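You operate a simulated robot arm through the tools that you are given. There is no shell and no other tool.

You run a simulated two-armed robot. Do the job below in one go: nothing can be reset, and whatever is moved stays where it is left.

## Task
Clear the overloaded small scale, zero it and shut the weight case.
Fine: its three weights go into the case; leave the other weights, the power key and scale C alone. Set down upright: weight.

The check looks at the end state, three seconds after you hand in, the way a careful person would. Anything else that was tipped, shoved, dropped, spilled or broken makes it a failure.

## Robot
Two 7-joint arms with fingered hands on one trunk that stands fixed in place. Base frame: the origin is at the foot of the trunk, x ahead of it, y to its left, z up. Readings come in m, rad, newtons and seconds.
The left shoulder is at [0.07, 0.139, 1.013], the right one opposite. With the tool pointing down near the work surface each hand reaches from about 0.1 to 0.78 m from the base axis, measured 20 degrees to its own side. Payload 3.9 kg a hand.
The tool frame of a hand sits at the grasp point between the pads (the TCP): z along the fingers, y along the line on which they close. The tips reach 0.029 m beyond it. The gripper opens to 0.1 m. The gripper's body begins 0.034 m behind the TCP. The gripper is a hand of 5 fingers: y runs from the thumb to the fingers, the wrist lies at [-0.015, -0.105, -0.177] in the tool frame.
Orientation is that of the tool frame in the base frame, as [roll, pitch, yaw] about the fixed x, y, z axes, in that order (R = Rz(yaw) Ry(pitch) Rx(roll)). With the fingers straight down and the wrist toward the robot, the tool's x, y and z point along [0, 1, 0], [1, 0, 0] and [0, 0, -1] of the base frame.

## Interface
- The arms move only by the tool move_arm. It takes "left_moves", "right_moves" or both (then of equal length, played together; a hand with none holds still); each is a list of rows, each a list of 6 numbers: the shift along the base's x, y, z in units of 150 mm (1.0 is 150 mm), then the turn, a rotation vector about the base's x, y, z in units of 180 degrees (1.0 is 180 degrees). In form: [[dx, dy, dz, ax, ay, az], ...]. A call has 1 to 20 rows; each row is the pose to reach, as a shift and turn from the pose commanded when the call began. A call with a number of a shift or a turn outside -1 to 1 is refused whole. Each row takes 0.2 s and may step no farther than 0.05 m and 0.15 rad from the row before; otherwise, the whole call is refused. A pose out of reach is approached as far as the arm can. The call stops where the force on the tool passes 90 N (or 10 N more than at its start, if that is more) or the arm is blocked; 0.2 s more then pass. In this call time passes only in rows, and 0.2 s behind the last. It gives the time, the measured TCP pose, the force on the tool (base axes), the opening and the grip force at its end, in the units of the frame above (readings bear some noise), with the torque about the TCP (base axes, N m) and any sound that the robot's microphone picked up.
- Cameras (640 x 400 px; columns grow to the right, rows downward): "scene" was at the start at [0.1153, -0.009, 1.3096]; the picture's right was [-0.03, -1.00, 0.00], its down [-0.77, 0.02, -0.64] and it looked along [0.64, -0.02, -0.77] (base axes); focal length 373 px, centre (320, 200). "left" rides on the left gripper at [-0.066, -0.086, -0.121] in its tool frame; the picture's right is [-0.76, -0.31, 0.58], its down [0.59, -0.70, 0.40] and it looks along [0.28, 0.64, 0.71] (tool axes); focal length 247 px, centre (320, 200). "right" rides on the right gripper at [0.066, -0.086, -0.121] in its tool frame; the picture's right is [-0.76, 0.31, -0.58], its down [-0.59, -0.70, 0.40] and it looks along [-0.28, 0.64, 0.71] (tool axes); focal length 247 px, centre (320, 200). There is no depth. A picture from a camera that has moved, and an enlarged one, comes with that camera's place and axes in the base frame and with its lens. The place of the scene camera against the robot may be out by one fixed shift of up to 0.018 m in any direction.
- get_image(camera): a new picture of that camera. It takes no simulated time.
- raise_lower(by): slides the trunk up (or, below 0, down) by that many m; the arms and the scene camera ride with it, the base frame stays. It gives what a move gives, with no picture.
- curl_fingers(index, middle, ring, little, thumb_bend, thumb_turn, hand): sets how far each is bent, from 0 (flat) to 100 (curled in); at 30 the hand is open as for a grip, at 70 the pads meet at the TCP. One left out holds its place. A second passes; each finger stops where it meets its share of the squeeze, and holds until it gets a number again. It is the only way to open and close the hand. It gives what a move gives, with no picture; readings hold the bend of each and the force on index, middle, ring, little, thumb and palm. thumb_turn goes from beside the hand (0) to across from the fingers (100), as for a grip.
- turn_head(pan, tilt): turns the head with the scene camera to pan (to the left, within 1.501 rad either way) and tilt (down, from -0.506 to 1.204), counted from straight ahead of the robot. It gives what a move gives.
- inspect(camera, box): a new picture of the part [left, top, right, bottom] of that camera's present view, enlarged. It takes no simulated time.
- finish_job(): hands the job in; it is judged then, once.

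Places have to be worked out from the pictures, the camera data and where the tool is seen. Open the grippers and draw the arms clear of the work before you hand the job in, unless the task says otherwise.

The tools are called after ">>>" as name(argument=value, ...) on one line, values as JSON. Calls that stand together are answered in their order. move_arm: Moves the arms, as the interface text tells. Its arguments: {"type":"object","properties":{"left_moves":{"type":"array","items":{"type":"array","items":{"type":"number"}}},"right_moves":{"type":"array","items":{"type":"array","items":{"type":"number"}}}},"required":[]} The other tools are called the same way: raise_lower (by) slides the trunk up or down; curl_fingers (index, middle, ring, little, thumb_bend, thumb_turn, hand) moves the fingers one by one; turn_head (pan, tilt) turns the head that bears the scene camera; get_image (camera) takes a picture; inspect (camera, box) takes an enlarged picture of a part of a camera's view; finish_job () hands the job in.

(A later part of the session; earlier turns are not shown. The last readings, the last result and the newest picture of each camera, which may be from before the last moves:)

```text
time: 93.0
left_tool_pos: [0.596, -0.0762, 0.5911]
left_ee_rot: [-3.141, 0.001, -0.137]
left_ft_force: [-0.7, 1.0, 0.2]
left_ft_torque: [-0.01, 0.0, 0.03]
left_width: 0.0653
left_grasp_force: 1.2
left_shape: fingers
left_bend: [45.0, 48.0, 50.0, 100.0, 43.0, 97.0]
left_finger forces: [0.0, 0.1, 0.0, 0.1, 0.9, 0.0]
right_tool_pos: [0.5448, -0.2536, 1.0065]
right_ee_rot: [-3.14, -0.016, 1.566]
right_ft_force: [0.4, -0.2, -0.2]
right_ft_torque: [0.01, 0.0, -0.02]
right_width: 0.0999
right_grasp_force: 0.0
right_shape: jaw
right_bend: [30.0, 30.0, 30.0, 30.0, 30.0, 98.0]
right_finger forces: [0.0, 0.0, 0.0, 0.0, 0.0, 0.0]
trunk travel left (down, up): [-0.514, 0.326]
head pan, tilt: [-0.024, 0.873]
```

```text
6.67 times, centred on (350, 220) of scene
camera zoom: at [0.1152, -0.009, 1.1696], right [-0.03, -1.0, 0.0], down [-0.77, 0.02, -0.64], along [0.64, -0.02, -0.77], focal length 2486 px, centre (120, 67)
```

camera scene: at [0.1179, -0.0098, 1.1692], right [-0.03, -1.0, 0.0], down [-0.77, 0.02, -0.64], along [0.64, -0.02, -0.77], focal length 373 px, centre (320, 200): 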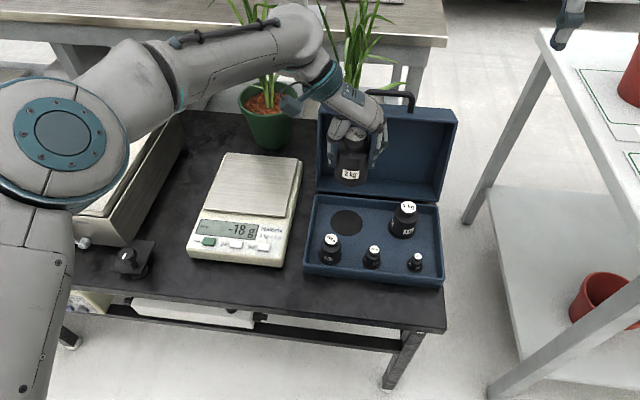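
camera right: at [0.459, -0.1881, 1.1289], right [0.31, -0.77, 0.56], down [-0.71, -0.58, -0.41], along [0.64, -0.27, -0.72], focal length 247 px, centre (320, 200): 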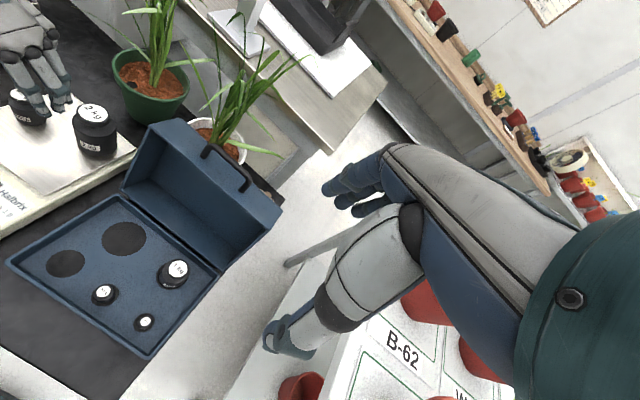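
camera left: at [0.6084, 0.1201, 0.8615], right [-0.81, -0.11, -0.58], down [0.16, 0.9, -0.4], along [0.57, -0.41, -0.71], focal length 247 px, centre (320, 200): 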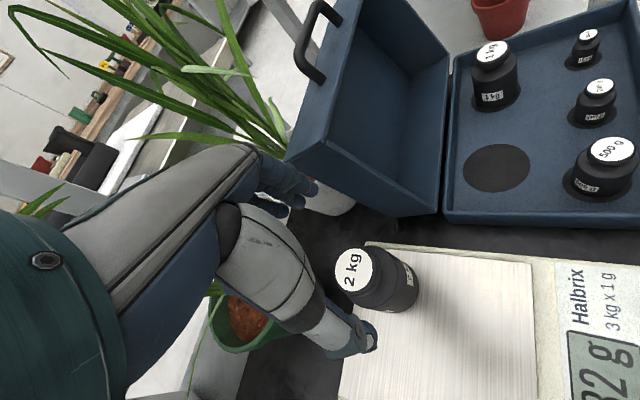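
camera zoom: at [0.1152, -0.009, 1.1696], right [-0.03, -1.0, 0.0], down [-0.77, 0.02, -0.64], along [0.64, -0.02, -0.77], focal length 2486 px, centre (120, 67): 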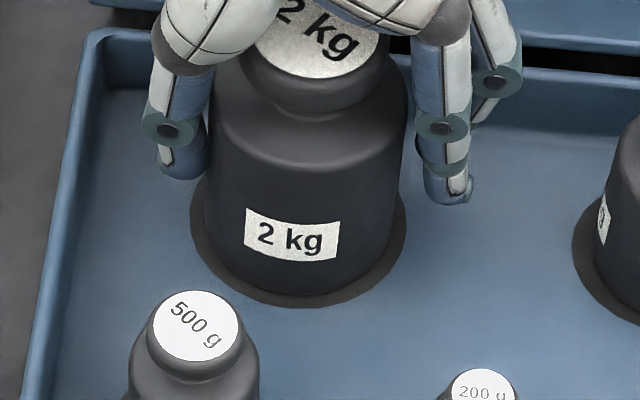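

The weight is free and centred. I open the thumb a touch more and lift straight up.

>>> curl_fingers(hand="left", index=42, middle=42, ring=44, thumb_bend=36)

>>> move_arm(left_moves=[[0, 0, 0.04, 0, 0, 0], [0, 0, 0.1, 0, 0, 0], [0, 0, 0.18, 0, 0, 0], [0, 0, 0.28, 0, 0, 0], [0, 0, 0.4, 0, 0, 0], [0, 0, 0.54, 0, 0, 0], [0, 0, 0.7, 0, 0, 0], [0, 0, 0.86, 0, 0, 0], [0, 0, 1.0, 0, 0, 0]])

>>> get_image(camera="scene")

>>> inspect(camera="scene", box=[290, 170, 460, 290])

>>> inspect(camera="right", box=[0, 120, 230, 370])

```text
time: 94.0
left_tool_pos: [0.5948, -0.0776, 0.5911]
left_ee_rot: [-3.141, 0.001, -0.138]
left_ft_force: [-0.2, -0.5, 0.2]
left_ft_torque: [0.0, 0.0, 0.01]
left_width: 0.0769
left_grasp_force: 0.0
left_shape: fingers
left_bend: [42.0, 42.0, 44.0, 100.0, 36.0, 97.0]
left_finger forces: [0.0, 0.0, 0.0, 0.0, 0.1, 0.0]
right_tool_pos: [0.5439, -0.2538, 1.0061]
right_ee_rot: [-3.141, -0.016, 1.567]
right_ft_force: [-0.7, 0.6, -0.2]
right_ft_torque: [0.01, -0.02, -0.01]
right_width: 0.0999
right_grasp_force: 0.0
right_shape: jaw
right_bend: [30.0, 30.0, 30.0, 30.0, 30.0, 98.0]
right_finger forces: [0.0, 0.0, 0.0, 0.0, 0.0, 0.0]
trunk travel left (down, up): [-0.514, 0.326]
head pan, tilt: [-0.024, 0.873]
```

```text
time: 96.0
left_tool_pos: [0.5941, -0.0761, 0.7412]
left_ee_rot: [-3.141, 0.0, -0.14]
left_ft_force: [0.5, -0.8, -0.6]
left_ft_torque: [0.0, -0.01, 0.02]
left_width: 0.077
left_grasp_force: 0.1
left_shape: fingers
left_bend: [42.0, 42.0, 44.0, 100.0, 36.0, 98.0]
left_finger forces: [0.0, 0.0, 0.0, 0.0, 0.0, 0.0]
right_tool_pos: [0.5463, -0.2534, 1.0056]
right_ee_rot: [-3.14, -0.017, 1.567]
right_ft_force: [-0.8, -0.6, 0.1]
right_ft_torque: [0.01, 0.0, -0.03]
right_width: 0.0996
right_grasp_force: 0.1
right_shape: jaw
right_bend: [30.0, 30.0, 30.0, 30.0, 30.0, 98.0]
right_finger forces: [0.0, 0.0, 0.0, 0.1, 0.0, 0.0]
trunk travel left (down, up): [-0.514, 0.326]
head pan, tilt: [-0.024, 0.873]
```

```text
taken
camera scene: at [0.115, -0.009, 1.1696], right [-0.03, -1.0, 0.0], down [-0.77, 0.02, -0.64], along [0.64, -0.02, -0.77], focal length 373 px, centre (320, 200)
```

scene: 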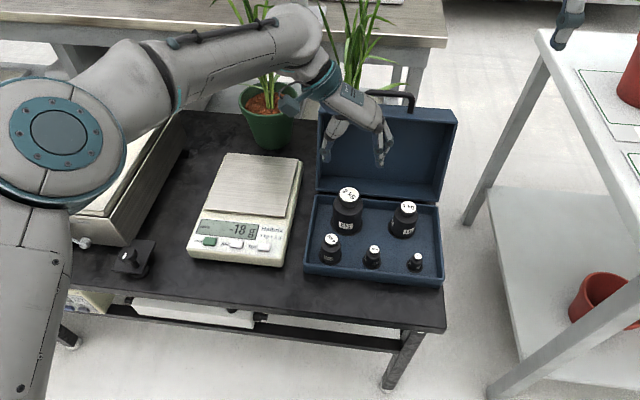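

```text
3.33 times, centred on (375, 230) of scene
camera zoom: at [0.115, -0.009, 1.1696], right [-0.03, -1.0, 0.0], down [-0.77, 0.02, -0.64], along [0.64, -0.02, -0.77], focal length 1243 px, centre (137, 100)
```

zoom: 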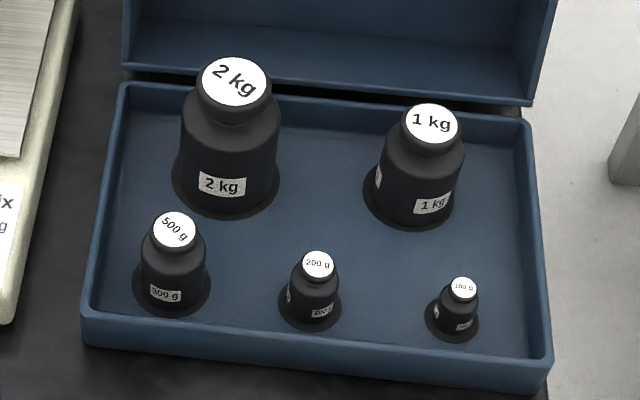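

```text
1.60 times, centred on (115, 245) of right
camera zoom: at [0.4582, -0.1884, 1.1293], right [0.3, -0.77, 0.56], down [-0.71, -0.58, -0.41], along [0.64, -0.27, -0.72], focal length 395 px, centre (648, 128)
```

zoom: 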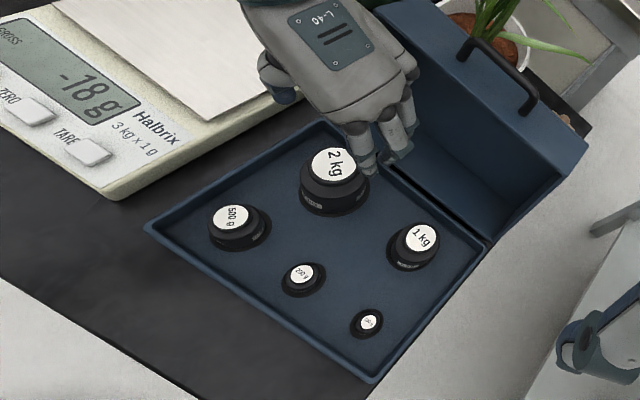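

All five weights stand upright in their pockets and the scale shows −18 g with an empty pan. Next is the ZERO key at about (0.527, 0.149, 0.563). I first raise the trunk back up for elbow clearance.

>>> raise_lower(by=0.14)

>>> move_arm(left_moves=[[-0.05, 0.1, 0, 0, 0, 0.03], [-0.1, 0.2, 0, 0, 0, 0.075], [-0.16, 0.3, 0, 0, 0, 0.12], [-0.22, 0.4, 0, 0, 0, 0.165], [-0.28, 0.5, 0, 0, 0, 0.21], [-0.34, 0.6, 0, 0, 0, 0.255], [-0.4, 0.7, 0, 0, 0, 0.3], [-0.46, 0.8, 0, 0, 0, 0.345], [-0.52, 0.9, 0, 0, 0, 0.39], [-0.58, 1.0, 0, 0, 0, 0.433]])

>>> get_image(camera="scene")

>>> get_image(camera="left")

```text
time: 97.6
left_tool_pos: [0.5955, -0.0755, 0.8815]
left_ee_rot: [-3.141, -0.002, -0.137]
left_ft_force: [-0.1, 0.4, 0.3]
left_ft_torque: [0.0, -0.01, 0.0]
left_width: 0.0769
left_grasp_force: 0.1
left_shape: fingers
left_bend: [42.0, 42.0, 44.0, 100.0, 36.0, 98.0]
left_finger forces: [0.1, 0.0, 0.0, 0.0, 0.1, 0.0]
right_tool_pos: [0.5449, -0.2528, 1.1463]
right_ee_rot: [-3.14, -0.018, 1.567]
right_ft_force: [0.0, 1.0, -0.4]
right_ft_torque: [-0.01, 0.01, 0.0]
right_width: 0.0996
right_grasp_force: 0.0
right_shape: jaw
right_bend: [30.0, 30.0, 30.0, 30.0, 30.0, 98.0]
right_finger forces: [0.0, 0.1, 0.0, 0.1, 0.0, 0.0]
trunk travel left (down, up): [-0.654, 0.186]
head pan, tilt: [-0.024, 0.873]
```

```text
time: 99.8
left_tool_pos: [0.5072, 0.0733, 0.8804]
left_ee_rot: [-3.141, 0.001, 1.224]
left_ft_force: [-0.1, 0.2, -0.1]
left_ft_torque: [0.01, 0.0, 0.02]
left_width: 0.077
left_grasp_force: 0.0
left_shape: fingers
left_bend: [42.0, 42.0, 44.0, 100.0, 36.0, 98.0]
left_finger forces: [0.0, 0.1, 0.0, 0.0, 0.0, 0.0]
right_tool_pos: [0.5441, -0.2537, 1.1472]
right_ee_rot: [3.141, -0.017, 1.568]
right_ft_force: [-0.5, 0.3, -0.4]
right_ft_torque: [0.0, -0.01, 0.01]
right_width: 0.1001
right_grasp_force: 0.1
right_shape: jaw
right_bend: [30.0, 30.0, 30.0, 30.0, 30.0, 98.0]
right_finger forces: [0.0, 0.0, 0.0, 0.1, 0.0, 0.0]
trunk travel left (down, up): [-0.654, 0.186]
head pan, tilt: [-0.024, 0.873]
```

```text
taken
camera scene: at [0.1146, -0.0095, 1.3097], right [-0.03, -1.0, 0.0], down [-0.77, 0.02, -0.64], along [0.64, -0.02, -0.77], focal length 373 px, centre (320, 200)
```

scene: 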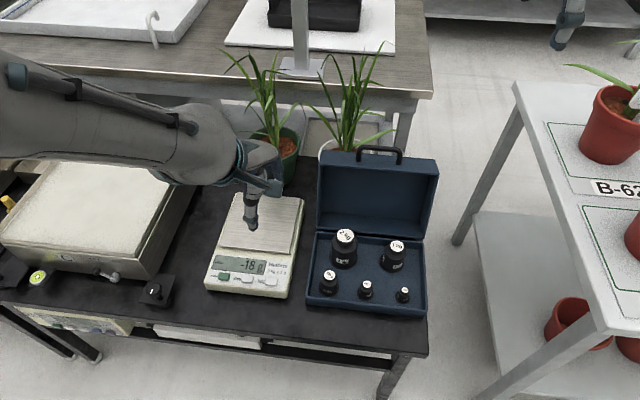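

```text
taken
camera left: at [0.405, 0.0412, 1.0014], right [-0.55, -0.61, -0.58], down [-0.46, 0.79, -0.4], along [0.7, 0.05, -0.71], focal length 247 px, centre (320, 200)
```

left: 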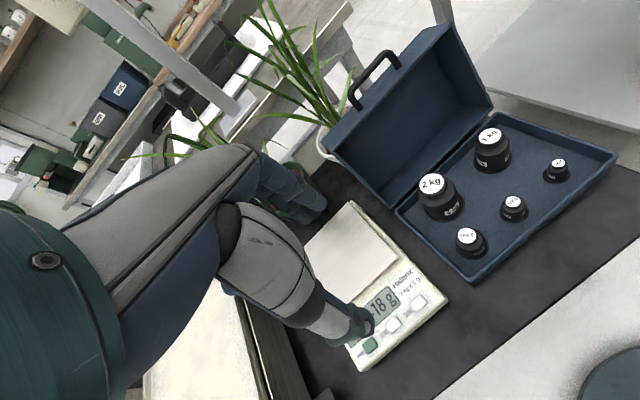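

The hand is turned with the thumb toward the robot. I fold middle, ring and little fingers, leave the index pointing down, and look at the fingertip.

>>> curl_fingers(hand="left", index=45, middle=100, ring=100, little=100, thumb_bend=30)

>>> inspect(camera="left", box=[230, 150, 430, 370])

>>> inspect(camera="scene", box=[200, 120, 310, 250])

>>> get_image(camera="right")

```text
time: 100.8
left_tool_pos: [0.5092, 0.0742, 0.8797]
left_ee_rot: [-3.141, -0.001, 1.221]
left_ft_force: [0.1, 0.6, -0.7]
left_ft_torque: [0.0, -0.02, 0.01]
left_width: 0.0808
left_grasp_force: 0.1
left_shape: fingers
left_bend: [45.0, 100.0, 99.0, 100.0, 30.0, 98.0]
left_finger forces: [0.0, 0.1, 0.0, 0.0, 0.0, 0.0]
right_tool_pos: [0.5444, -0.253, 1.1459]
right_ee_rot: [-3.14, -0.018, 1.565]
right_ft_force: [0.2, -0.8, -0.1]
right_ft_torque: [-0.02, -0.03, 0.02]
right_width: 0.0997
right_grasp_force: 0.0
right_shape: jaw
right_bend: [30.0, 30.0, 30.0, 30.0, 30.0, 98.0]
right_finger forces: [0.0, 0.0, 0.0, 0.0, 0.1, 0.0]
trunk travel left (down, up): [-0.654, 0.186]
head pan, tilt: [-0.024, 0.873]
```

```text
1.82 times, centred on (330, 260) of left
camera zoom: at [0.4055, 0.0415, 1.0012], right [-0.55, -0.61, -0.58], down [-0.46, 0.79, -0.4], along [0.7, 0.05, -0.71], focal length 449 px, centre (302, 91)
```

zoom: 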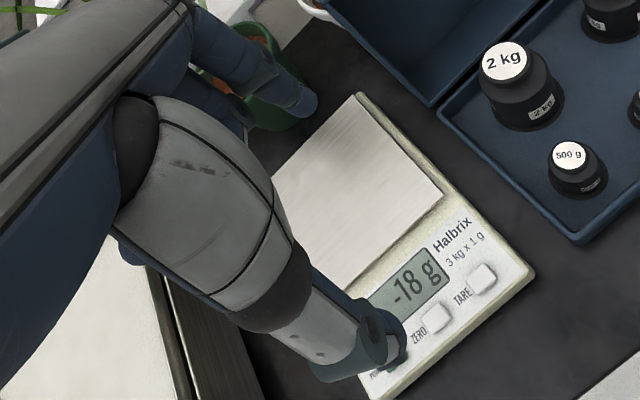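

```text
3.08 times, centred on (255, 185) of scene
camera zoom: at [0.1152, -0.0091, 1.3096], right [-0.03, -1.0, 0.0], down [-0.77, 0.02, -0.64], along [0.64, -0.02, -0.77], focal length 1148 px, centre (520, 246)
```

zoom: 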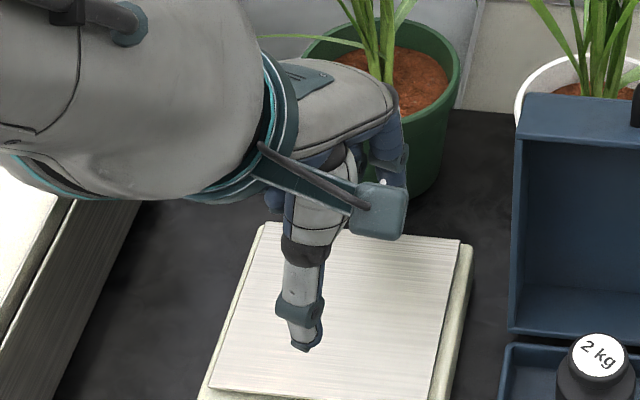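

```text
taken
camera right: at [0.4584, -0.1884, 1.2692], right [0.3, -0.77, 0.56], down [-0.71, -0.58, -0.41], along [0.64, -0.27, -0.72], focal length 247 px, centre (320, 200)
```

right: 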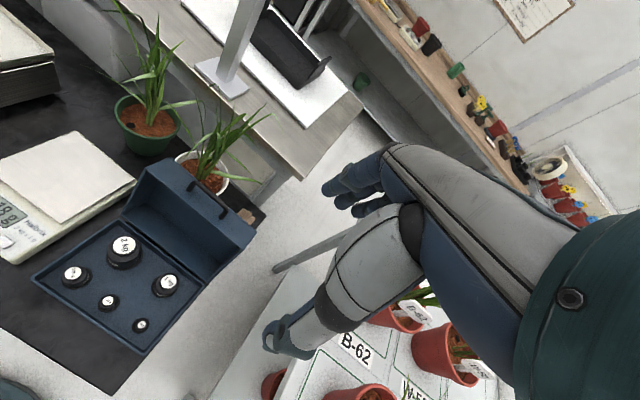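

Index tip lies about (0.034, −0.021) from the TCP in base x, y and 0.028 below it. ZERO is confirmed at (0.528, 0.148). I move over it and descend to TCP z ≈ 0.74.

>>> move_arm(left_moves=[[-0.02, 0.15, 0, 0, 0, 0], [-0.05, 0.3, 0, 0, 0, 0], [-0.08, 0.45, 0, 0, 0, 0], [-0.1, 0.63, 0, 0, 0, 0], [-0.1, 0.63, -0.2, 0, 0, 0], [-0.1, 0.63, -0.4, 0, 0, 0], [-0.1, 0.63, -0.6, 0, 0, 0], [-0.1, 0.63, -0.8, 0, 0, 0], [-0.1, 0.63, -0.95, 0, 0, 0]])

>>> get_image(camera="scene")

>>> get_image(camera="left")

```text
time: 102.8
left_tool_pos: [0.4941, 0.1691, 0.7393]
left_ee_rot: [3.141, -0.001, 1.222]
left_ft_force: [-0.6, 0.0, -0.1]
left_ft_torque: [-0.01, 0.0, -0.02]
left_width: 0.0813
left_grasp_force: 0.0
left_shape: fingers
left_bend: [45.0, 100.0, 99.0, 100.0, 30.0, 98.0]
left_finger forces: [0.0, 0.0, 0.1, 0.1, 0.0, 0.1]
right_tool_pos: [0.5456, -0.253, 1.1467]
right_ee_rot: [-3.141, -0.015, 1.568]
right_ft_force: [0.9, 1.2, 0.1]
right_ft_torque: [-0.03, 0.03, 0.01]
right_width: 0.1
right_grasp_force: 0.0
right_shape: jaw
right_bend: [30.0, 30.0, 30.0, 30.0, 30.0, 98.0]
right_finger forces: [0.0, 0.0, 0.0, 0.0, 0.1, 0.0]
trunk travel left (down, up): [-0.654, 0.186]
head pan, tilt: [-0.024, 0.873]
```

```text
taken
camera scene: at [0.1157, -0.0088, 1.3096], right [-0.03, -1.0, 0.0], down [-0.77, 0.02, -0.64], along [0.64, -0.02, -0.77], focal length 373 px, centre (320, 200)
```

scene: 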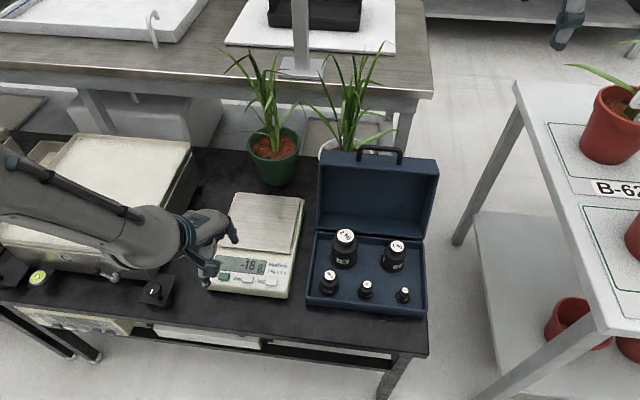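

```text
taken
camera left: at [0.3917, 0.1376, 0.8597], right [-0.55, -0.61, -0.58], down [-0.46, 0.79, -0.4], along [0.7, 0.05, -0.71], focal length 247 px, centre (320, 200)
```

left: 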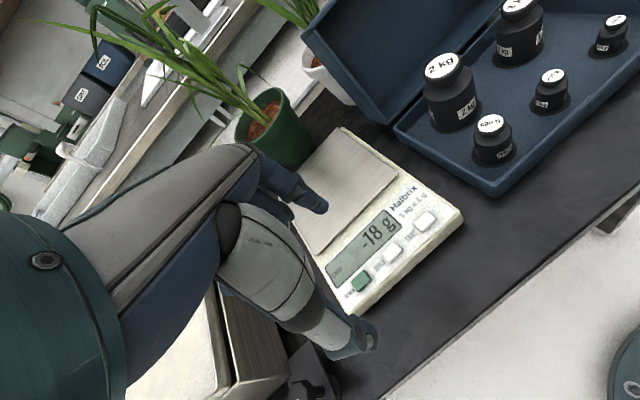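

The predicted point under the fingertip falls almost on the ZERO key. I zoom to check precisely before descending.

>>> inspect(camera="left", box=[310, 170, 470, 310])

>>> inspect(camera="scene", box=[180, 200, 300, 310])

```text
2.86 times, centred on (390, 240) of left
camera zoom: at [0.3917, 0.1376, 0.8597], right [-0.55, -0.61, -0.58], down [-0.46, 0.79, -0.4], along [0.7, 0.05, -0.71], focal length 706 px, centre (120, 86)
```

zoom: 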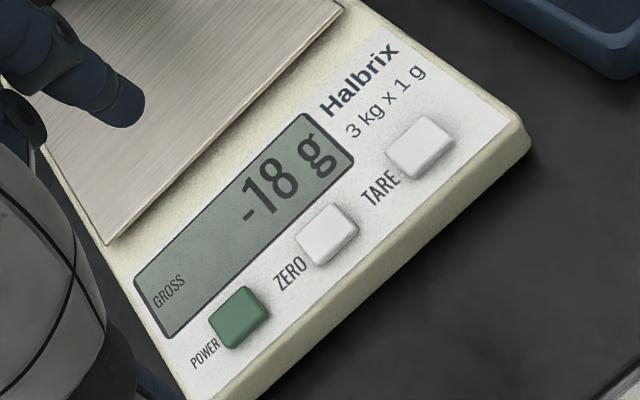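

```text
3.64 times, centred on (240, 255) of scene
camera zoom: at [0.1157, -0.0088, 1.3096], right [-0.03, -1.0, 0.0], down [-0.77, 0.02, -0.64], along [0.64, -0.02, -0.77], focal length 1356 px, centre (611, 0)
```

zoom: 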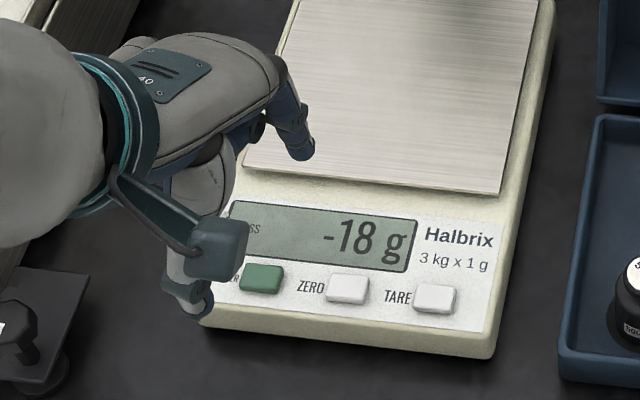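

Alignment is within 2 mm. I descend to about 2 cm above the key and check clearance of the other fingers and thumb.

>>> move_arm(left_moves=[[0, 0, -0.15, 0, 0, 0], [0, 0, -0.3, 0, 0, 0], [0, 0, -0.45, 0, 0, 0], [0, 0, -0.6, 0, 0, 0], [0, 0, -0.73, 0, 0, 0], [0, 0, -0.84, 0, 0, 0]])

>>> get_image(camera="scene")

>>> inspect(camera="scene", box=[180, 200, 300, 310])

>>> inspect(camera="left", box=[260, 150, 480, 380])

```text
time: 104.2
left_tool_pos: [0.4944, 0.1696, 0.6118]
left_ee_rot: [-3.141, 0.001, 1.223]
left_ft_force: [-0.2, -0.5, -0.2]
left_ft_torque: [0.02, -0.02, 0.02]
left_width: 0.0808
left_grasp_force: 0.1
left_shape: fingers
left_bend: [45.0, 100.0, 99.0, 100.0, 30.0, 98.0]
left_finger forces: [0.0, 0.1, 0.0, 0.1, 0.0, 0.0]
right_tool_pos: [0.5456, -0.2531, 1.145]
right_ee_rot: [-3.141, -0.017, 1.569]
right_ft_force: [-0.1, -0.2, 0.4]
right_ft_torque: [-0.01, 0.0, -0.03]
right_width: 0.0999
right_grasp_force: 0.1
right_shape: jaw
right_bend: [30.0, 30.0, 30.0, 30.0, 30.0, 98.0]
right_finger forces: [0.1, 0.0, 0.0, 0.1, 0.1, 0.0]
trunk travel left (down, up): [-0.654, 0.186]
head pan, tilt: [-0.024, 0.873]
```

```text
taken
camera scene: at [0.1157, -0.0089, 1.3096], right [-0.03, -1.0, 0.0], down [-0.77, 0.02, -0.64], along [0.64, -0.02, -0.77], focal length 373 px, centre (320, 200)
```

scene: 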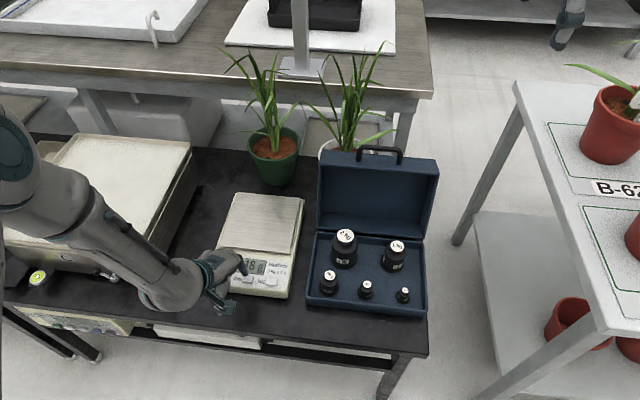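

```text
3.64 times, centred on (240, 255) of scene
camera zoom: at [0.1157, -0.0089, 1.3096], right [-0.03, -1.0, 0.0], down [-0.77, 0.02, -0.64], along [0.64, -0.02, -0.77], focal length 1356 px, centre (611, 0)
```

zoom: 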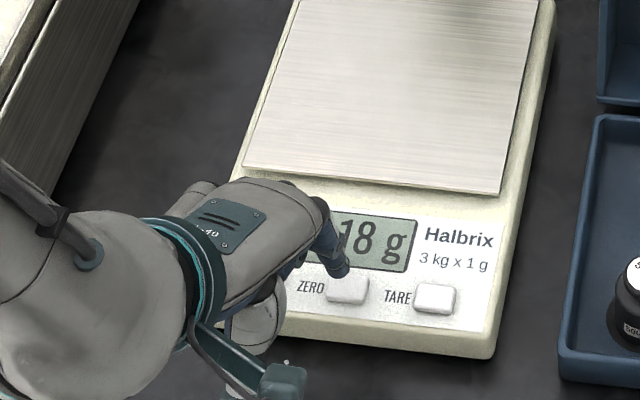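

```text
1.74 times, centred on (370, 265) of left
camera zoom: at [0.3917, 0.1379, 0.733], right [-0.55, -0.61, -0.58], down [-0.46, 0.79, -0.4], along [0.7, 0.05, -0.71], focal length 430 px, centre (233, 87)
```

zoom: 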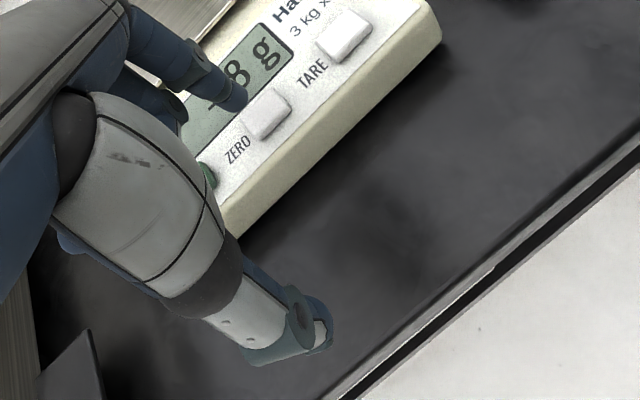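

The tip points right at the key's centre and everything else is clear. I lower 17 mm, then press in 1–1.5 mm steps.

>>> move_arm(left_moves=[[0, 0, -0.04, 0, 0, 0], [0, 0, -0.08, 0, 0, 0], [0, 0, -0.115, 0, 0, 0]])

>>> inspect(camera="left", box=[290, 170, 410, 290])

>>> inspect(camera="scene", box=[210, 240, 300, 300])

```text
time: 105.0
left_tool_pos: [0.4942, 0.1686, 0.5969]
left_ee_rot: [3.141, 0.0, 1.221]
left_ft_force: [0.2, 0.5, 0.9]
left_ft_torque: [-0.02, -0.05, 0.0]
left_width: 0.0807
left_grasp_force: 1.0
left_shape: fingers
left_bend: [45.0, 100.0, 99.0, 100.0, 30.0, 98.0]
left_finger forces: [0.9, 0.0, 0.1, 0.0, 0.1, 0.0]
right_tool_pos: [0.5448, -0.2539, 1.1463]
right_ee_rot: [-3.14, -0.018, 1.568]
right_ft_force: [0.3, 0.4, 0.0]
right_ft_torque: [0.0, -0.01, -0.03]
right_width: 0.0996
right_grasp_force: 0.0
right_shape: jaw
right_bend: [30.0, 30.0, 30.0, 30.0, 30.0, 98.0]
right_finger forces: [0.1, 0.0, 0.1, 0.0, 0.0, 0.1]
trunk travel left (down, up): [-0.654, 0.186]
head pan, tilt: [-0.024, 0.873]
```

```text
3.33 times, centred on (350, 230) of left
camera zoom: at [0.3911, 0.1372, 0.7161], right [-0.55, -0.61, -0.58], down [-0.46, 0.79, -0.4], along [0.7, 0.05, -0.71], focal length 823 px, centre (220, 100)
```

zoom: 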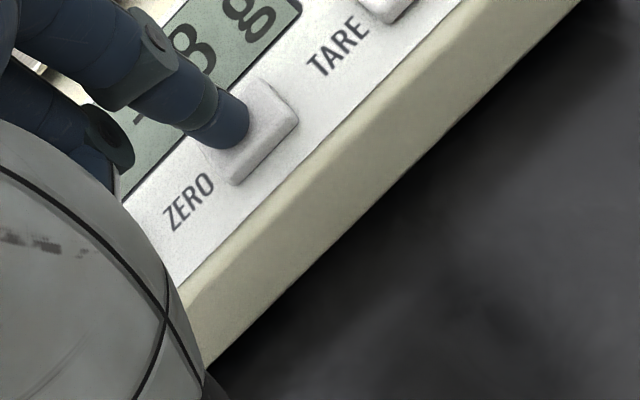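

```text
6.67 times, centred on (255, 270) of scene
camera zoom: at [0.1152, -0.0091, 1.3096], right [-0.03, -1.0, 0.0], down [-0.77, 0.02, -0.64], along [0.64, -0.02, -0.77], focal length 2486 px, centre (753, -267)
```

zoom: 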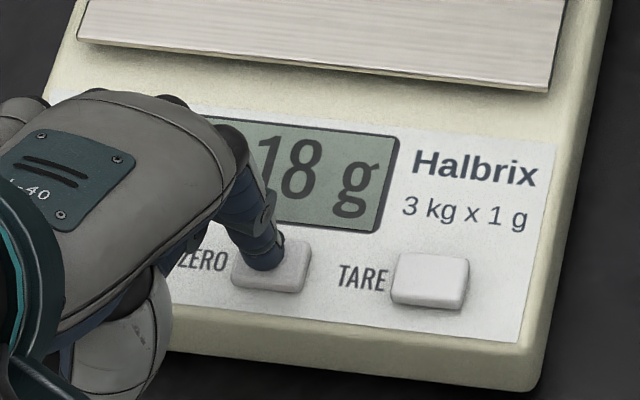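

The fingertip just touches the rear half of the ZERO key (0.9 N). I lift 2 mm, shift 3 mm toward the robot to be central, and press.

>>> move_arm(left_moves=[[0, 0, 0.015, 0, 0, 0], [-0.02, 0, 0.015, 0, 0, 0], [-0.02, 0, 0, 0, 0, 0], [-0.02, 0, -0.01, 0, 0, 0]])

>>> inspect(camera="scene", box=[210, 240, 300, 300])

```text
time: 106.0
left_tool_pos: [0.4913, 0.1693, 0.5933]
left_ee_rot: [3.14, 0.0, 1.221]
left_ft_force: [1.2, 0.2, 1.4]
left_ft_torque: [-0.03, -0.07, -0.02]
left_width: 0.0811
left_grasp_force: 0.8
left_shape: fingers
left_bend: [45.0, 100.0, 99.0, 100.0, 30.0, 98.0]
left_finger forces: [1.4, 0.0, 0.0, 0.1, 0.1, 0.0]
right_tool_pos: [0.5449, -0.2539, 1.1461]
right_ee_rot: [-3.139, -0.018, 1.567]
right_ft_force: [-1.0, 1.0, 0.6]
right_ft_torque: [-0.02, 0.02, 0.01]
right_width: 0.0997
right_grasp_force: 0.0
right_shape: jaw
right_bend: [30.0, 30.0, 30.0, 30.0, 30.0, 98.0]
right_finger forces: [0.1, 0.0, 0.1, 0.0, 0.0, 0.0]
trunk travel left (down, up): [-0.654, 0.186]
head pan, tilt: [-0.024, 0.873]
```

```text
6.67 times, centred on (255, 270) of scene
camera zoom: at [0.115, -0.0091, 1.3096], right [-0.03, -1.0, 0.0], down [-0.77, 0.02, -0.64], along [0.64, -0.02, -0.77], focal length 2486 px, centre (753, -267)
```

zoom: 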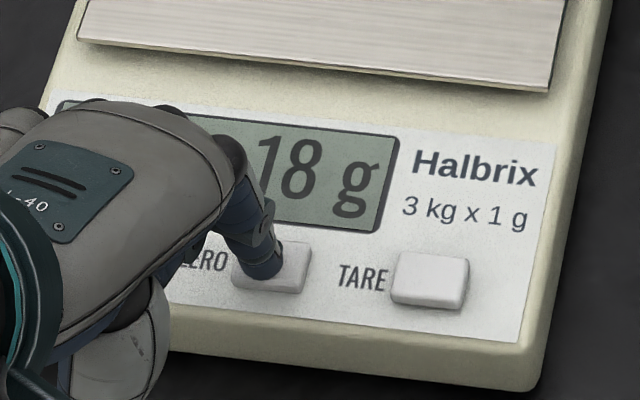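

Now it sits centrally and pushes with 1.4 N. I press in 1 mm steps and watch the display.

>>> move_arm(left_moves=[[0, 0, -0.006, 0, 0, 0], [0, 0, -0.01, 0, 0, 0]])

>>> inspect(camera="scene", box=[210, 240, 300, 300])

```text
time: 106.6
left_tool_pos: [0.491, 0.169, 0.5941]
left_ee_rot: [-3.141, 0.0, 1.223]
left_ft_force: [0.3, 1.5, 1.4]
left_ft_torque: [-0.07, -0.11, 0.05]
left_width: 0.0811
left_grasp_force: 1.2
left_shape: fingers
left_bend: [45.0, 100.0, 99.0, 100.0, 30.0, 98.0]
left_finger forces: [2.4, 0.0, 0.0, 0.0, 0.0, 0.1]
right_tool_pos: [0.5446, -0.2517, 1.146]
right_ee_rot: [-3.14, -0.017, 1.568]
right_ft_force: [-0.6, 0.7, 0.3]
right_ft_torque: [0.0, -0.02, 0.04]
right_width: 0.0997
right_grasp_force: 0.1
right_shape: jaw
right_bend: [30.0, 30.0, 30.0, 30.0, 30.0, 98.0]
right_finger forces: [0.0, 0.1, 0.0, 0.0, 0.1, 0.0]
trunk travel left (down, up): [-0.654, 0.186]
head pan, tilt: [-0.024, 0.873]
heard: click
```

```text
6.67 times, centred on (255, 270) of scene
camera zoom: at [0.115, -0.0091, 1.3097], right [-0.03, -1.0, 0.0], down [-0.77, 0.02, -0.64], along [0.64, -0.02, -0.77], focal length 2486 px, centre (753, -267)
```

zoom: 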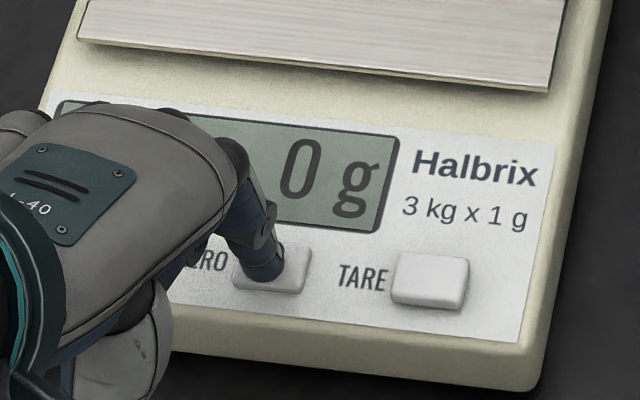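

A click was heard and the display reads 0 g. I lift the finger straight up off the key.

>>> move_arm(left_moves=[[0, 0, 0.03, 0, 0, 0], [0, 0, 0.1, 0, 0, 0], [0, 0, 0.2, 0, 0, 0], [0, 0, 0.35, 0, 0, 0], [0, 0, 0.5, 0, 0, 0], [0, 0, 0.67, 0, 0, 0], [0, 0, 0.84, 0, 0, 0], [0, 0, 1.0, 0, 0, 0]])

>>> get_image(camera="scene")

>>> inspect(camera="scene", box=[200, 220, 300, 300])

```text
time: 108.4
left_tool_pos: [0.4893, 0.1678, 0.7438]
left_ee_rot: [-3.14, 0.0, 1.22]
left_ft_force: [-1.4, -0.4, -0.7]
left_ft_torque: [-0.02, 0.06, 0.02]
left_width: 0.0809
left_grasp_force: 0.0
left_shape: fingers
left_bend: [45.0, 100.0, 99.0, 100.0, 30.0, 98.0]
left_finger forces: [0.0, 0.0, 0.1, 0.0, 0.0, 0.1]
right_tool_pos: [0.5438, -0.2529, 1.1467]
right_ee_rot: [3.141, -0.015, 1.568]
right_ft_force: [-0.8, 0.1, -0.2]
right_ft_torque: [0.01, -0.01, 0.0]
right_width: 0.0998
right_grasp_force: 0.0
right_shape: jaw
right_bend: [30.0, 30.0, 30.0, 30.0, 30.0, 98.0]
right_finger forces: [0.0, 0.1, 0.0, 0.1, 0.0, 0.0]
trunk travel left (down, up): [-0.654, 0.186]
head pan, tilt: [-0.024, 0.873]
```

```text
taken
camera scene: at [0.1145, -0.0092, 1.3096], right [-0.03, -1.0, 0.0], down [-0.77, 0.02, -0.64], along [0.64, -0.02, -0.77], focal length 373 px, centre (320, 200)
```

scene: 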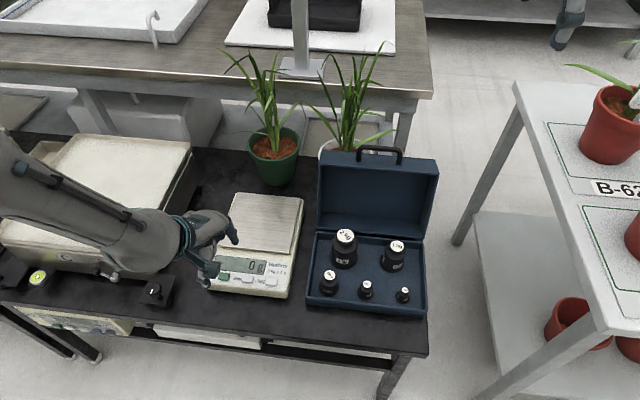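

```text
5.00 times, centred on (250, 260) of scene
camera zoom: at [0.1145, -0.0092, 1.3096], right [-0.03, -1.0, 0.0], down [-0.77, 0.02, -0.64], along [0.64, -0.02, -0.77], focal length 1865 px, centre (670, -100)
```

zoom: 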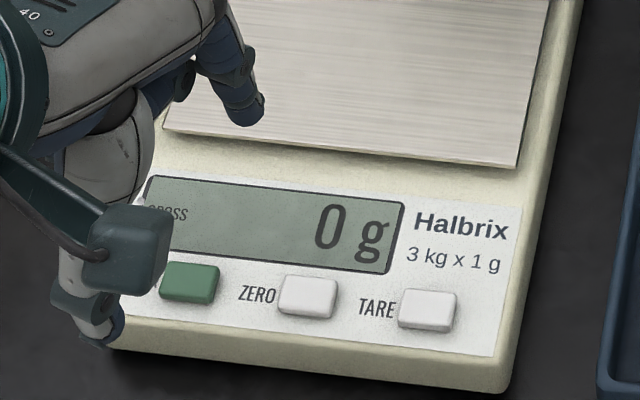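

ZERO is done: the scale reads 0 g with the pan empty. Now the lid: I take tight zooms of the handle from the scene and right cameras to locate its bar.

>>> inspect(camera="scene", box=[310, 130, 450, 250])

>>> inspect(camera="right", box=[120, 140, 270, 280])

>>> inspect(camera="left", box=[280, 0, 540, 160])

```text
3.33 times, centred on (380, 190) of scene
camera zoom: at [0.1145, -0.0092, 1.3096], right [-0.03, -1.0, 0.0], down [-0.77, 0.02, -0.64], along [0.64, -0.02, -0.77], focal length 1243 px, centre (120, 233)
```

zoom: 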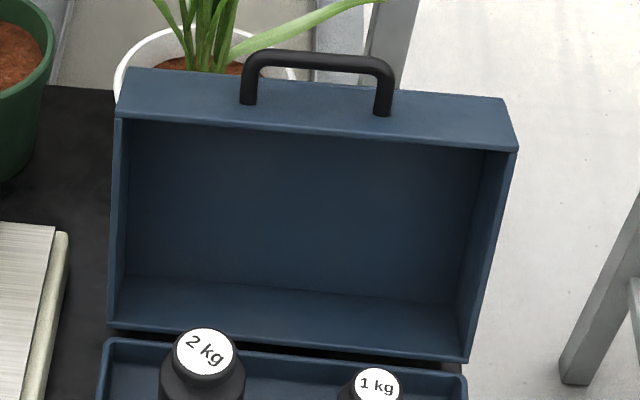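

```text
2.86 times, centred on (195, 210) of right
camera zoom: at [0.4577, -0.1885, 1.2695], right [0.3, -0.77, 0.56], down [-0.71, -0.58, -0.41], along [0.64, -0.27, -0.72], focal length 706 px, centre (677, 171)
```

zoom: 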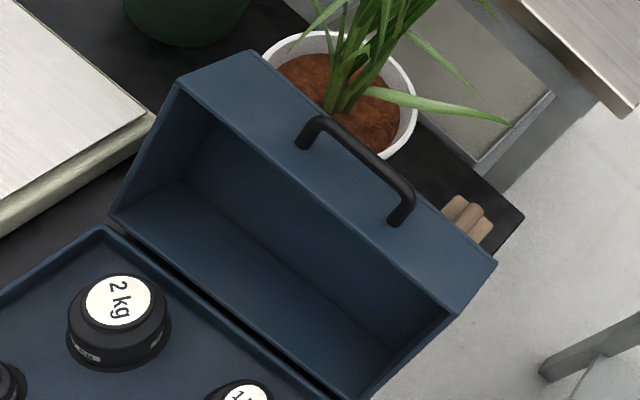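

```text
2.46 times, centred on (410, 80) of left
camera zoom: at [0.3862, 0.1355, 0.8645], right [-0.55, -0.61, -0.58], down [-0.46, 0.79, -0.4], along [0.7, 0.05, -0.71], focal length 608 px, centre (98, 495)
```

zoom: 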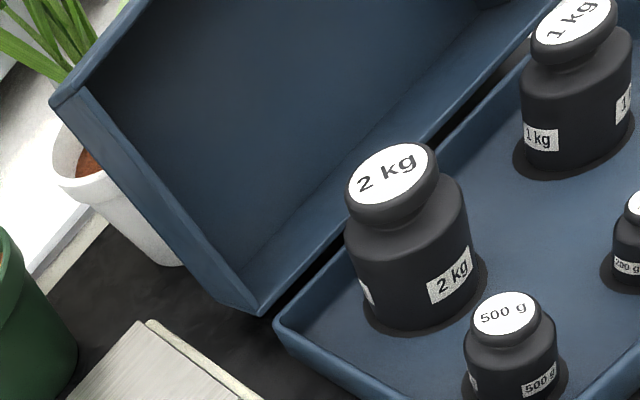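

The bar lies near (0.74, −0.145, 0.75) but with over 1 cm of uncertainty. I bring the right hand (natural for this side) in front of the lid for a closer look.

>>> move_arm(right_moves=[[0.05, 0.1, -0.1, 0, 0, 0], [0.1, 0.2, -0.2, 0, 0, 0], [0.16, 0.3, -0.32, 0, 0, 0], [0.22, 0.4, -0.44, 0, 0, 0], [0.28, 0.5, -0.56, 0, 0, 0], [0.34, 0.6, -0.7, 0, 0, 0], [0.4, 0.7, -0.84, 0, 0, 0], [0.4, 0.72, -0.97, 0, 0, 0]])

>>> get_image(camera="right")

>>> get_image(camera="scene")

```text
time: 110.2
left_tool_pos: [0.49, 0.1668, 0.7431]
left_ee_rot: [-3.141, 0.0, 1.221]
left_ft_force: [-0.1, 0.4, -0.1]
left_ft_torque: [0.0, 0.03, 0.03]
left_width: 0.0809
left_grasp_force: 0.0
left_shape: fingers
left_bend: [45.0, 100.0, 99.0, 100.0, 30.0, 98.0]
left_finger forces: [0.1, 0.0, 0.0, 0.1, 0.1, 0.1]
right_tool_pos: [0.6056, -0.1415, 1.0017]
right_ee_rot: [-3.141, 0.0, 1.573]
right_ft_force: [-0.4, -0.1, 0.3]
right_ft_torque: [-0.04, 0.04, -0.02]
right_width: 0.0998
right_grasp_force: 0.0
right_shape: jaw
right_bend: [30.0, 30.0, 30.0, 30.0, 30.0, 98.0]
right_finger forces: [0.0, 0.1, 0.0, 0.1, 0.0, 0.1]
trunk travel left (down, up): [-0.654, 0.186]
head pan, tilt: [-0.024, 0.873]
```

```text
taken
camera right: at [0.5194, -0.0752, 1.1236], right [0.31, -0.76, 0.58], down [-0.7, -0.59, -0.4], along [0.64, -0.28, -0.71], focal length 247 px, centre (320, 200)
```

right: 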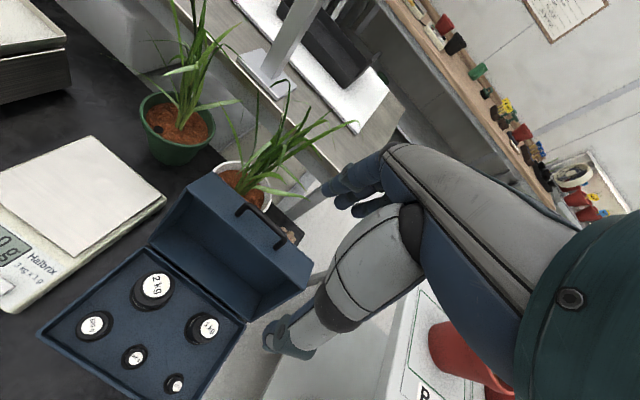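

```text
taken
camera scene: at [0.1154, -0.0093, 1.3096], right [-0.03, -1.0, 0.0], down [-0.77, 0.02, -0.64], along [0.64, -0.02, -0.77], focal length 373 px, centre (320, 200)
```

scene: 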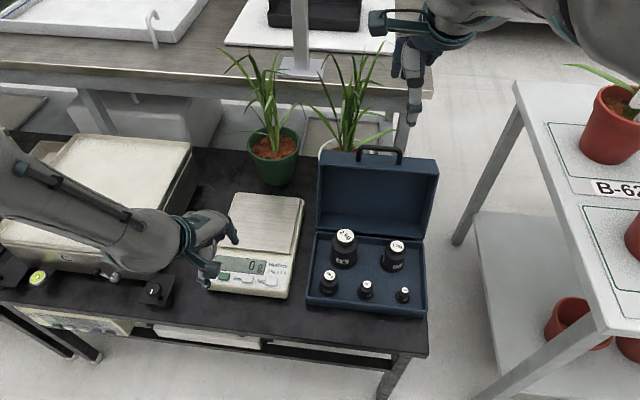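

From here I zoom on the handle and the lid corners.

>>> inspect(camera="right", box=[180, 165, 320, 295])

>>> inspect(camera="right", box=[225, 190, 305, 260])

>>> inspect(camera="scene", box=[340, 135, 420, 190])

```text
3.08 times, centred on (250, 230) of right
camera zoom: at [0.5194, -0.0752, 1.1236], right [0.31, -0.76, 0.58], down [-0.7, -0.59, -0.4], along [0.64, -0.28, -0.71], focal length 760 px, centre (535, 108)
```

zoom: 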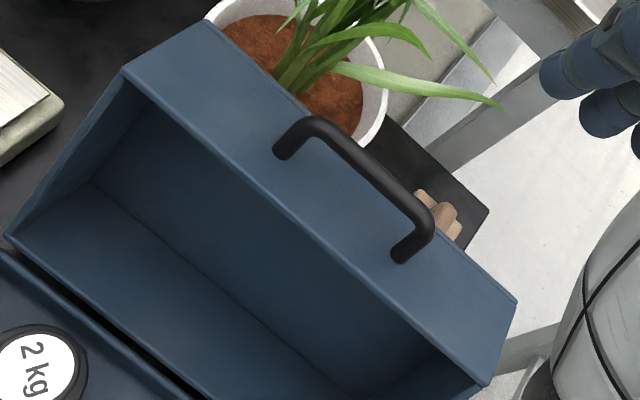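

```text
5.71 times, centred on (265, 225) of right
camera zoom: at [0.5194, -0.0752, 1.1236], right [0.31, -0.76, 0.58], down [-0.7, -0.59, -0.4], along [0.64, -0.28, -0.71], focal length 1411 px, centre (634, 57)
```

zoom: 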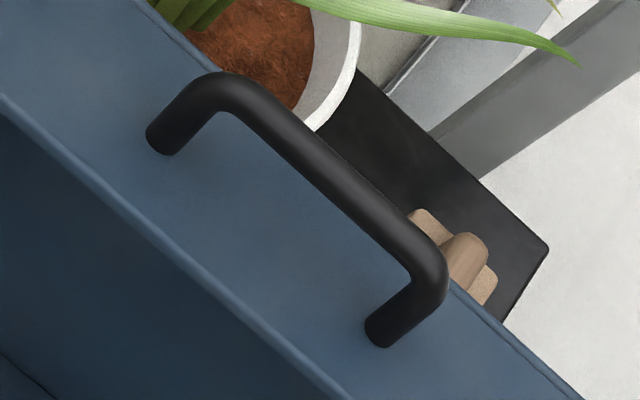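

```text
7.27 times, centred on (380, 162) of scene
camera zoom: at [0.1154, -0.0093, 1.3096], right [-0.03, -1.0, 0.0], down [-0.77, 0.02, -0.64], along [0.64, -0.02, -0.77], focal length 2712 px, centre (-116, 473)
```

zoom: 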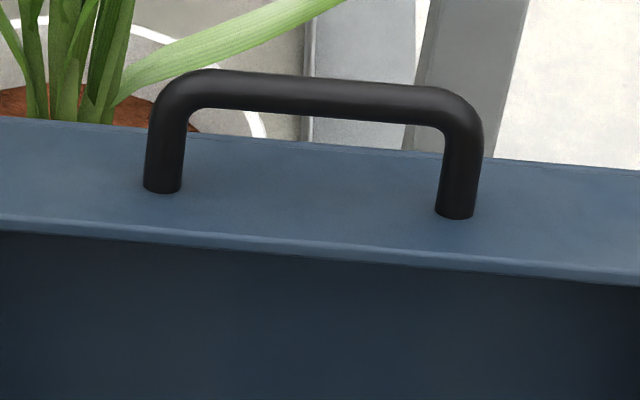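

Triangulation is now consistent: bar axis from (0.745, −0.103, 0.750) to (0.733, −0.192, 0.750), 38 mm above the lid's end wall; hinge near z 0.563. Before reaching in I check where the plant's leaves are.

>>> inspect(camera="scene", box=[290, 30, 420, 165])

>>> inspect(camera="right", box=[200, 60, 370, 230])

```text
2.96 times, centred on (355, 98) of scene
camera zoom: at [0.1154, -0.0093, 1.3096], right [-0.03, -1.0, 0.0], down [-0.77, 0.02, -0.64], along [0.64, -0.02, -0.77], focal length 1105 px, centre (216, 504)
```

zoom: 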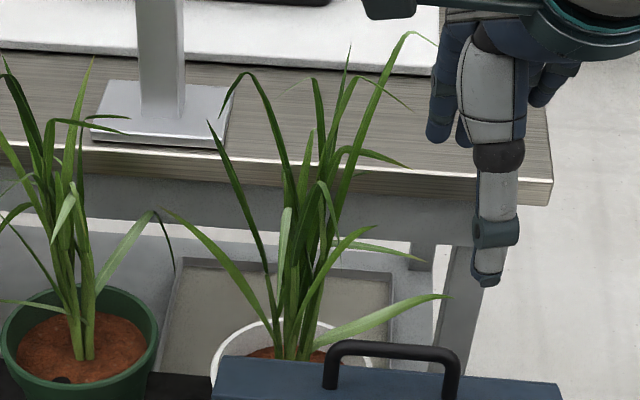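

```text
2.35 times, centred on (285, 145) of right
camera zoom: at [0.5194, -0.0752, 1.1236], right [0.31, -0.76, 0.58], down [-0.7, -0.59, -0.4], along [0.64, -0.28, -0.71], focal length 581 px, centre (402, 329)
```

zoom: 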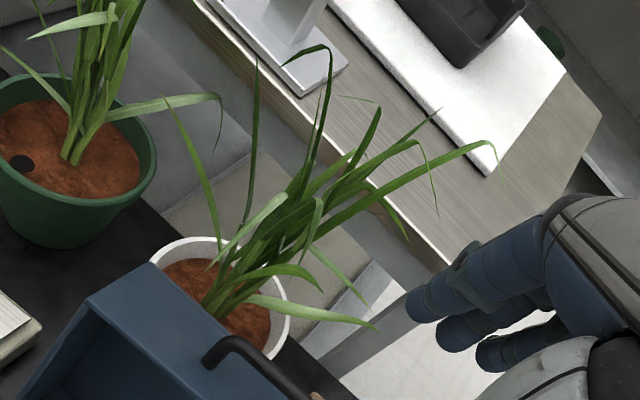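

The leaves are all behind x ≈ 0.84, so the space around the bar is free. I shape the right hand (ring and little folded, index/middle and thumb forming a 4 cm gap) and move above the bar, turned −9° to match the case.

>>> curl_fingers(hand="right", index=52, middle=52, ring=100, little=100, thumb_bend=52)

>>> move_arm(right_moves=[[0.12, 0, -0.1, 0, 0, -0.01], [0.25, -0.01, -0.22, 0, 0, -0.02], [0.38, -0.02, -0.34, 0, 0, -0.03], [0.51, -0.02, -0.46, 0, 0, -0.04], [0.64, -0.03, -0.58, 0, 0, -0.05], [0.77, -0.04, -0.7, 0, 0, -0.05], [0.889, -0.04, -0.8, 0, 0, -0.05]])

>>> get_image(camera="right")

>>> get_image(camera="scene")

>>> inspect(camera="scene", box=[330, 50, 450, 190])

```text
time: 111.2
left_tool_pos: [0.4889, 0.1669, 0.7435]
left_ee_rot: [-3.139, 0.002, 1.223]
left_ft_force: [-0.6, 0.1, 0.1]
left_ft_torque: [0.02, -0.01, 0.03]
left_width: 0.0809
left_grasp_force: 0.1
left_shape: fingers
left_bend: [45.0, 100.0, 99.0, 100.0, 30.0, 98.0]
left_finger forces: [0.1, 0.0, 0.0, 0.1, 0.0, 0.0]
right_tool_pos: [0.6058, -0.1424, 1.0025]
right_ee_rot: [-3.14, -0.001, 1.57]
right_ft_force: [0.3, -0.6, -0.6]
right_ft_torque: [-0.02, 0.03, 0.01]
right_width: 0.0455
right_grasp_force: 0.1
right_shape: fingers
right_bend: [52.0, 52.0, 100.0, 100.0, 52.0, 98.0]
right_finger forces: [0.0, 0.0, 0.0, 0.1, 0.1, 0.0]
trunk travel left (down, up): [-0.654, 0.186]
head pan, tilt: [-0.024, 0.873]
```

```text
time: 112.8
left_tool_pos: [0.4896, 0.1683, 0.7433]
left_ee_rot: [3.142, 0.001, 1.221]
left_ft_force: [-0.3, 0.2, -0.1]
left_ft_torque: [0.01, 0.02, -0.02]
left_width: 0.0811
left_grasp_force: 0.0
left_shape: fingers
left_bend: [45.0, 100.0, 99.0, 100.0, 30.0, 98.0]
left_finger forces: [0.0, 0.0, 0.0, 0.0, 0.0, 0.1]
right_tool_pos: [0.7381, -0.1469, 0.8812]
right_ee_rot: [-3.141, -0.001, 1.414]
right_ft_force: [-0.4, -0.3, 0.4]
right_ft_torque: [-0.03, 0.0, 0.01]
right_width: 0.0456
right_grasp_force: 0.1
right_shape: fingers
right_bend: [52.0, 52.0, 100.0, 100.0, 52.0, 98.0]
right_finger forces: [0.0, 0.0, 0.1, 0.1, 0.0, 0.0]
trunk travel left (down, up): [-0.654, 0.186]
head pan, tilt: [-0.024, 0.873]
```

```text
taken
camera right: at [0.6644, -0.068, 1.0034], right [0.19, -0.8, 0.58], down [-0.79, -0.47, -0.4], along [0.59, -0.38, -0.71], focal length 247 px, centre (320, 200)
```

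right: 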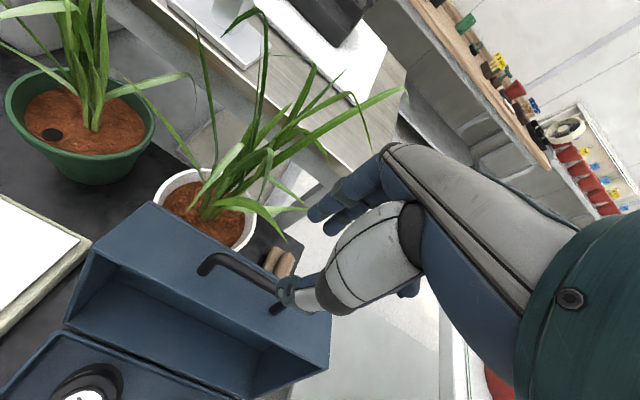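

```text
taken
camera scene: at [0.1163, -0.009, 1.3095], right [-0.03, -1.0, 0.0], down [-0.77, 0.02, -0.64], along [0.64, -0.02, -0.77], focal length 373 px, centre (320, 200)
```

scene: 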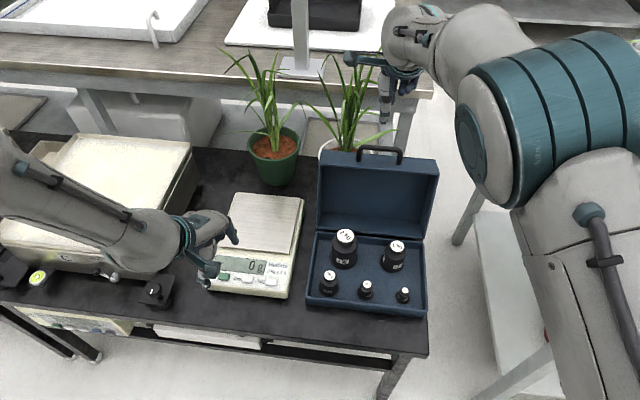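

```text
2.86 times, centred on (390, 120) of scene
camera zoom: at [0.1163, -0.009, 1.3095], right [-0.03, -1.0, 0.0], down [-0.77, 0.02, -0.64], along [0.64, -0.02, -0.77], focal length 1066 px, centre (120, 429)
```

zoom: 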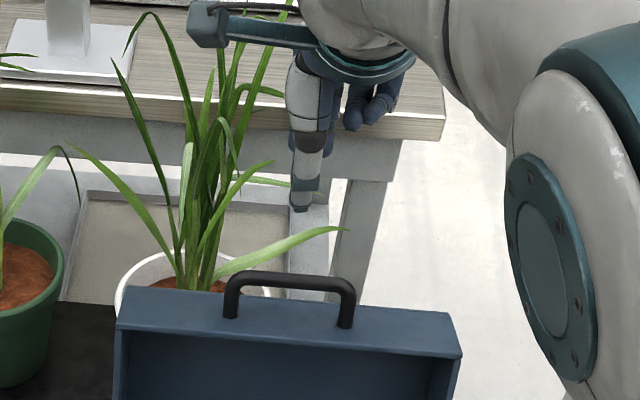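

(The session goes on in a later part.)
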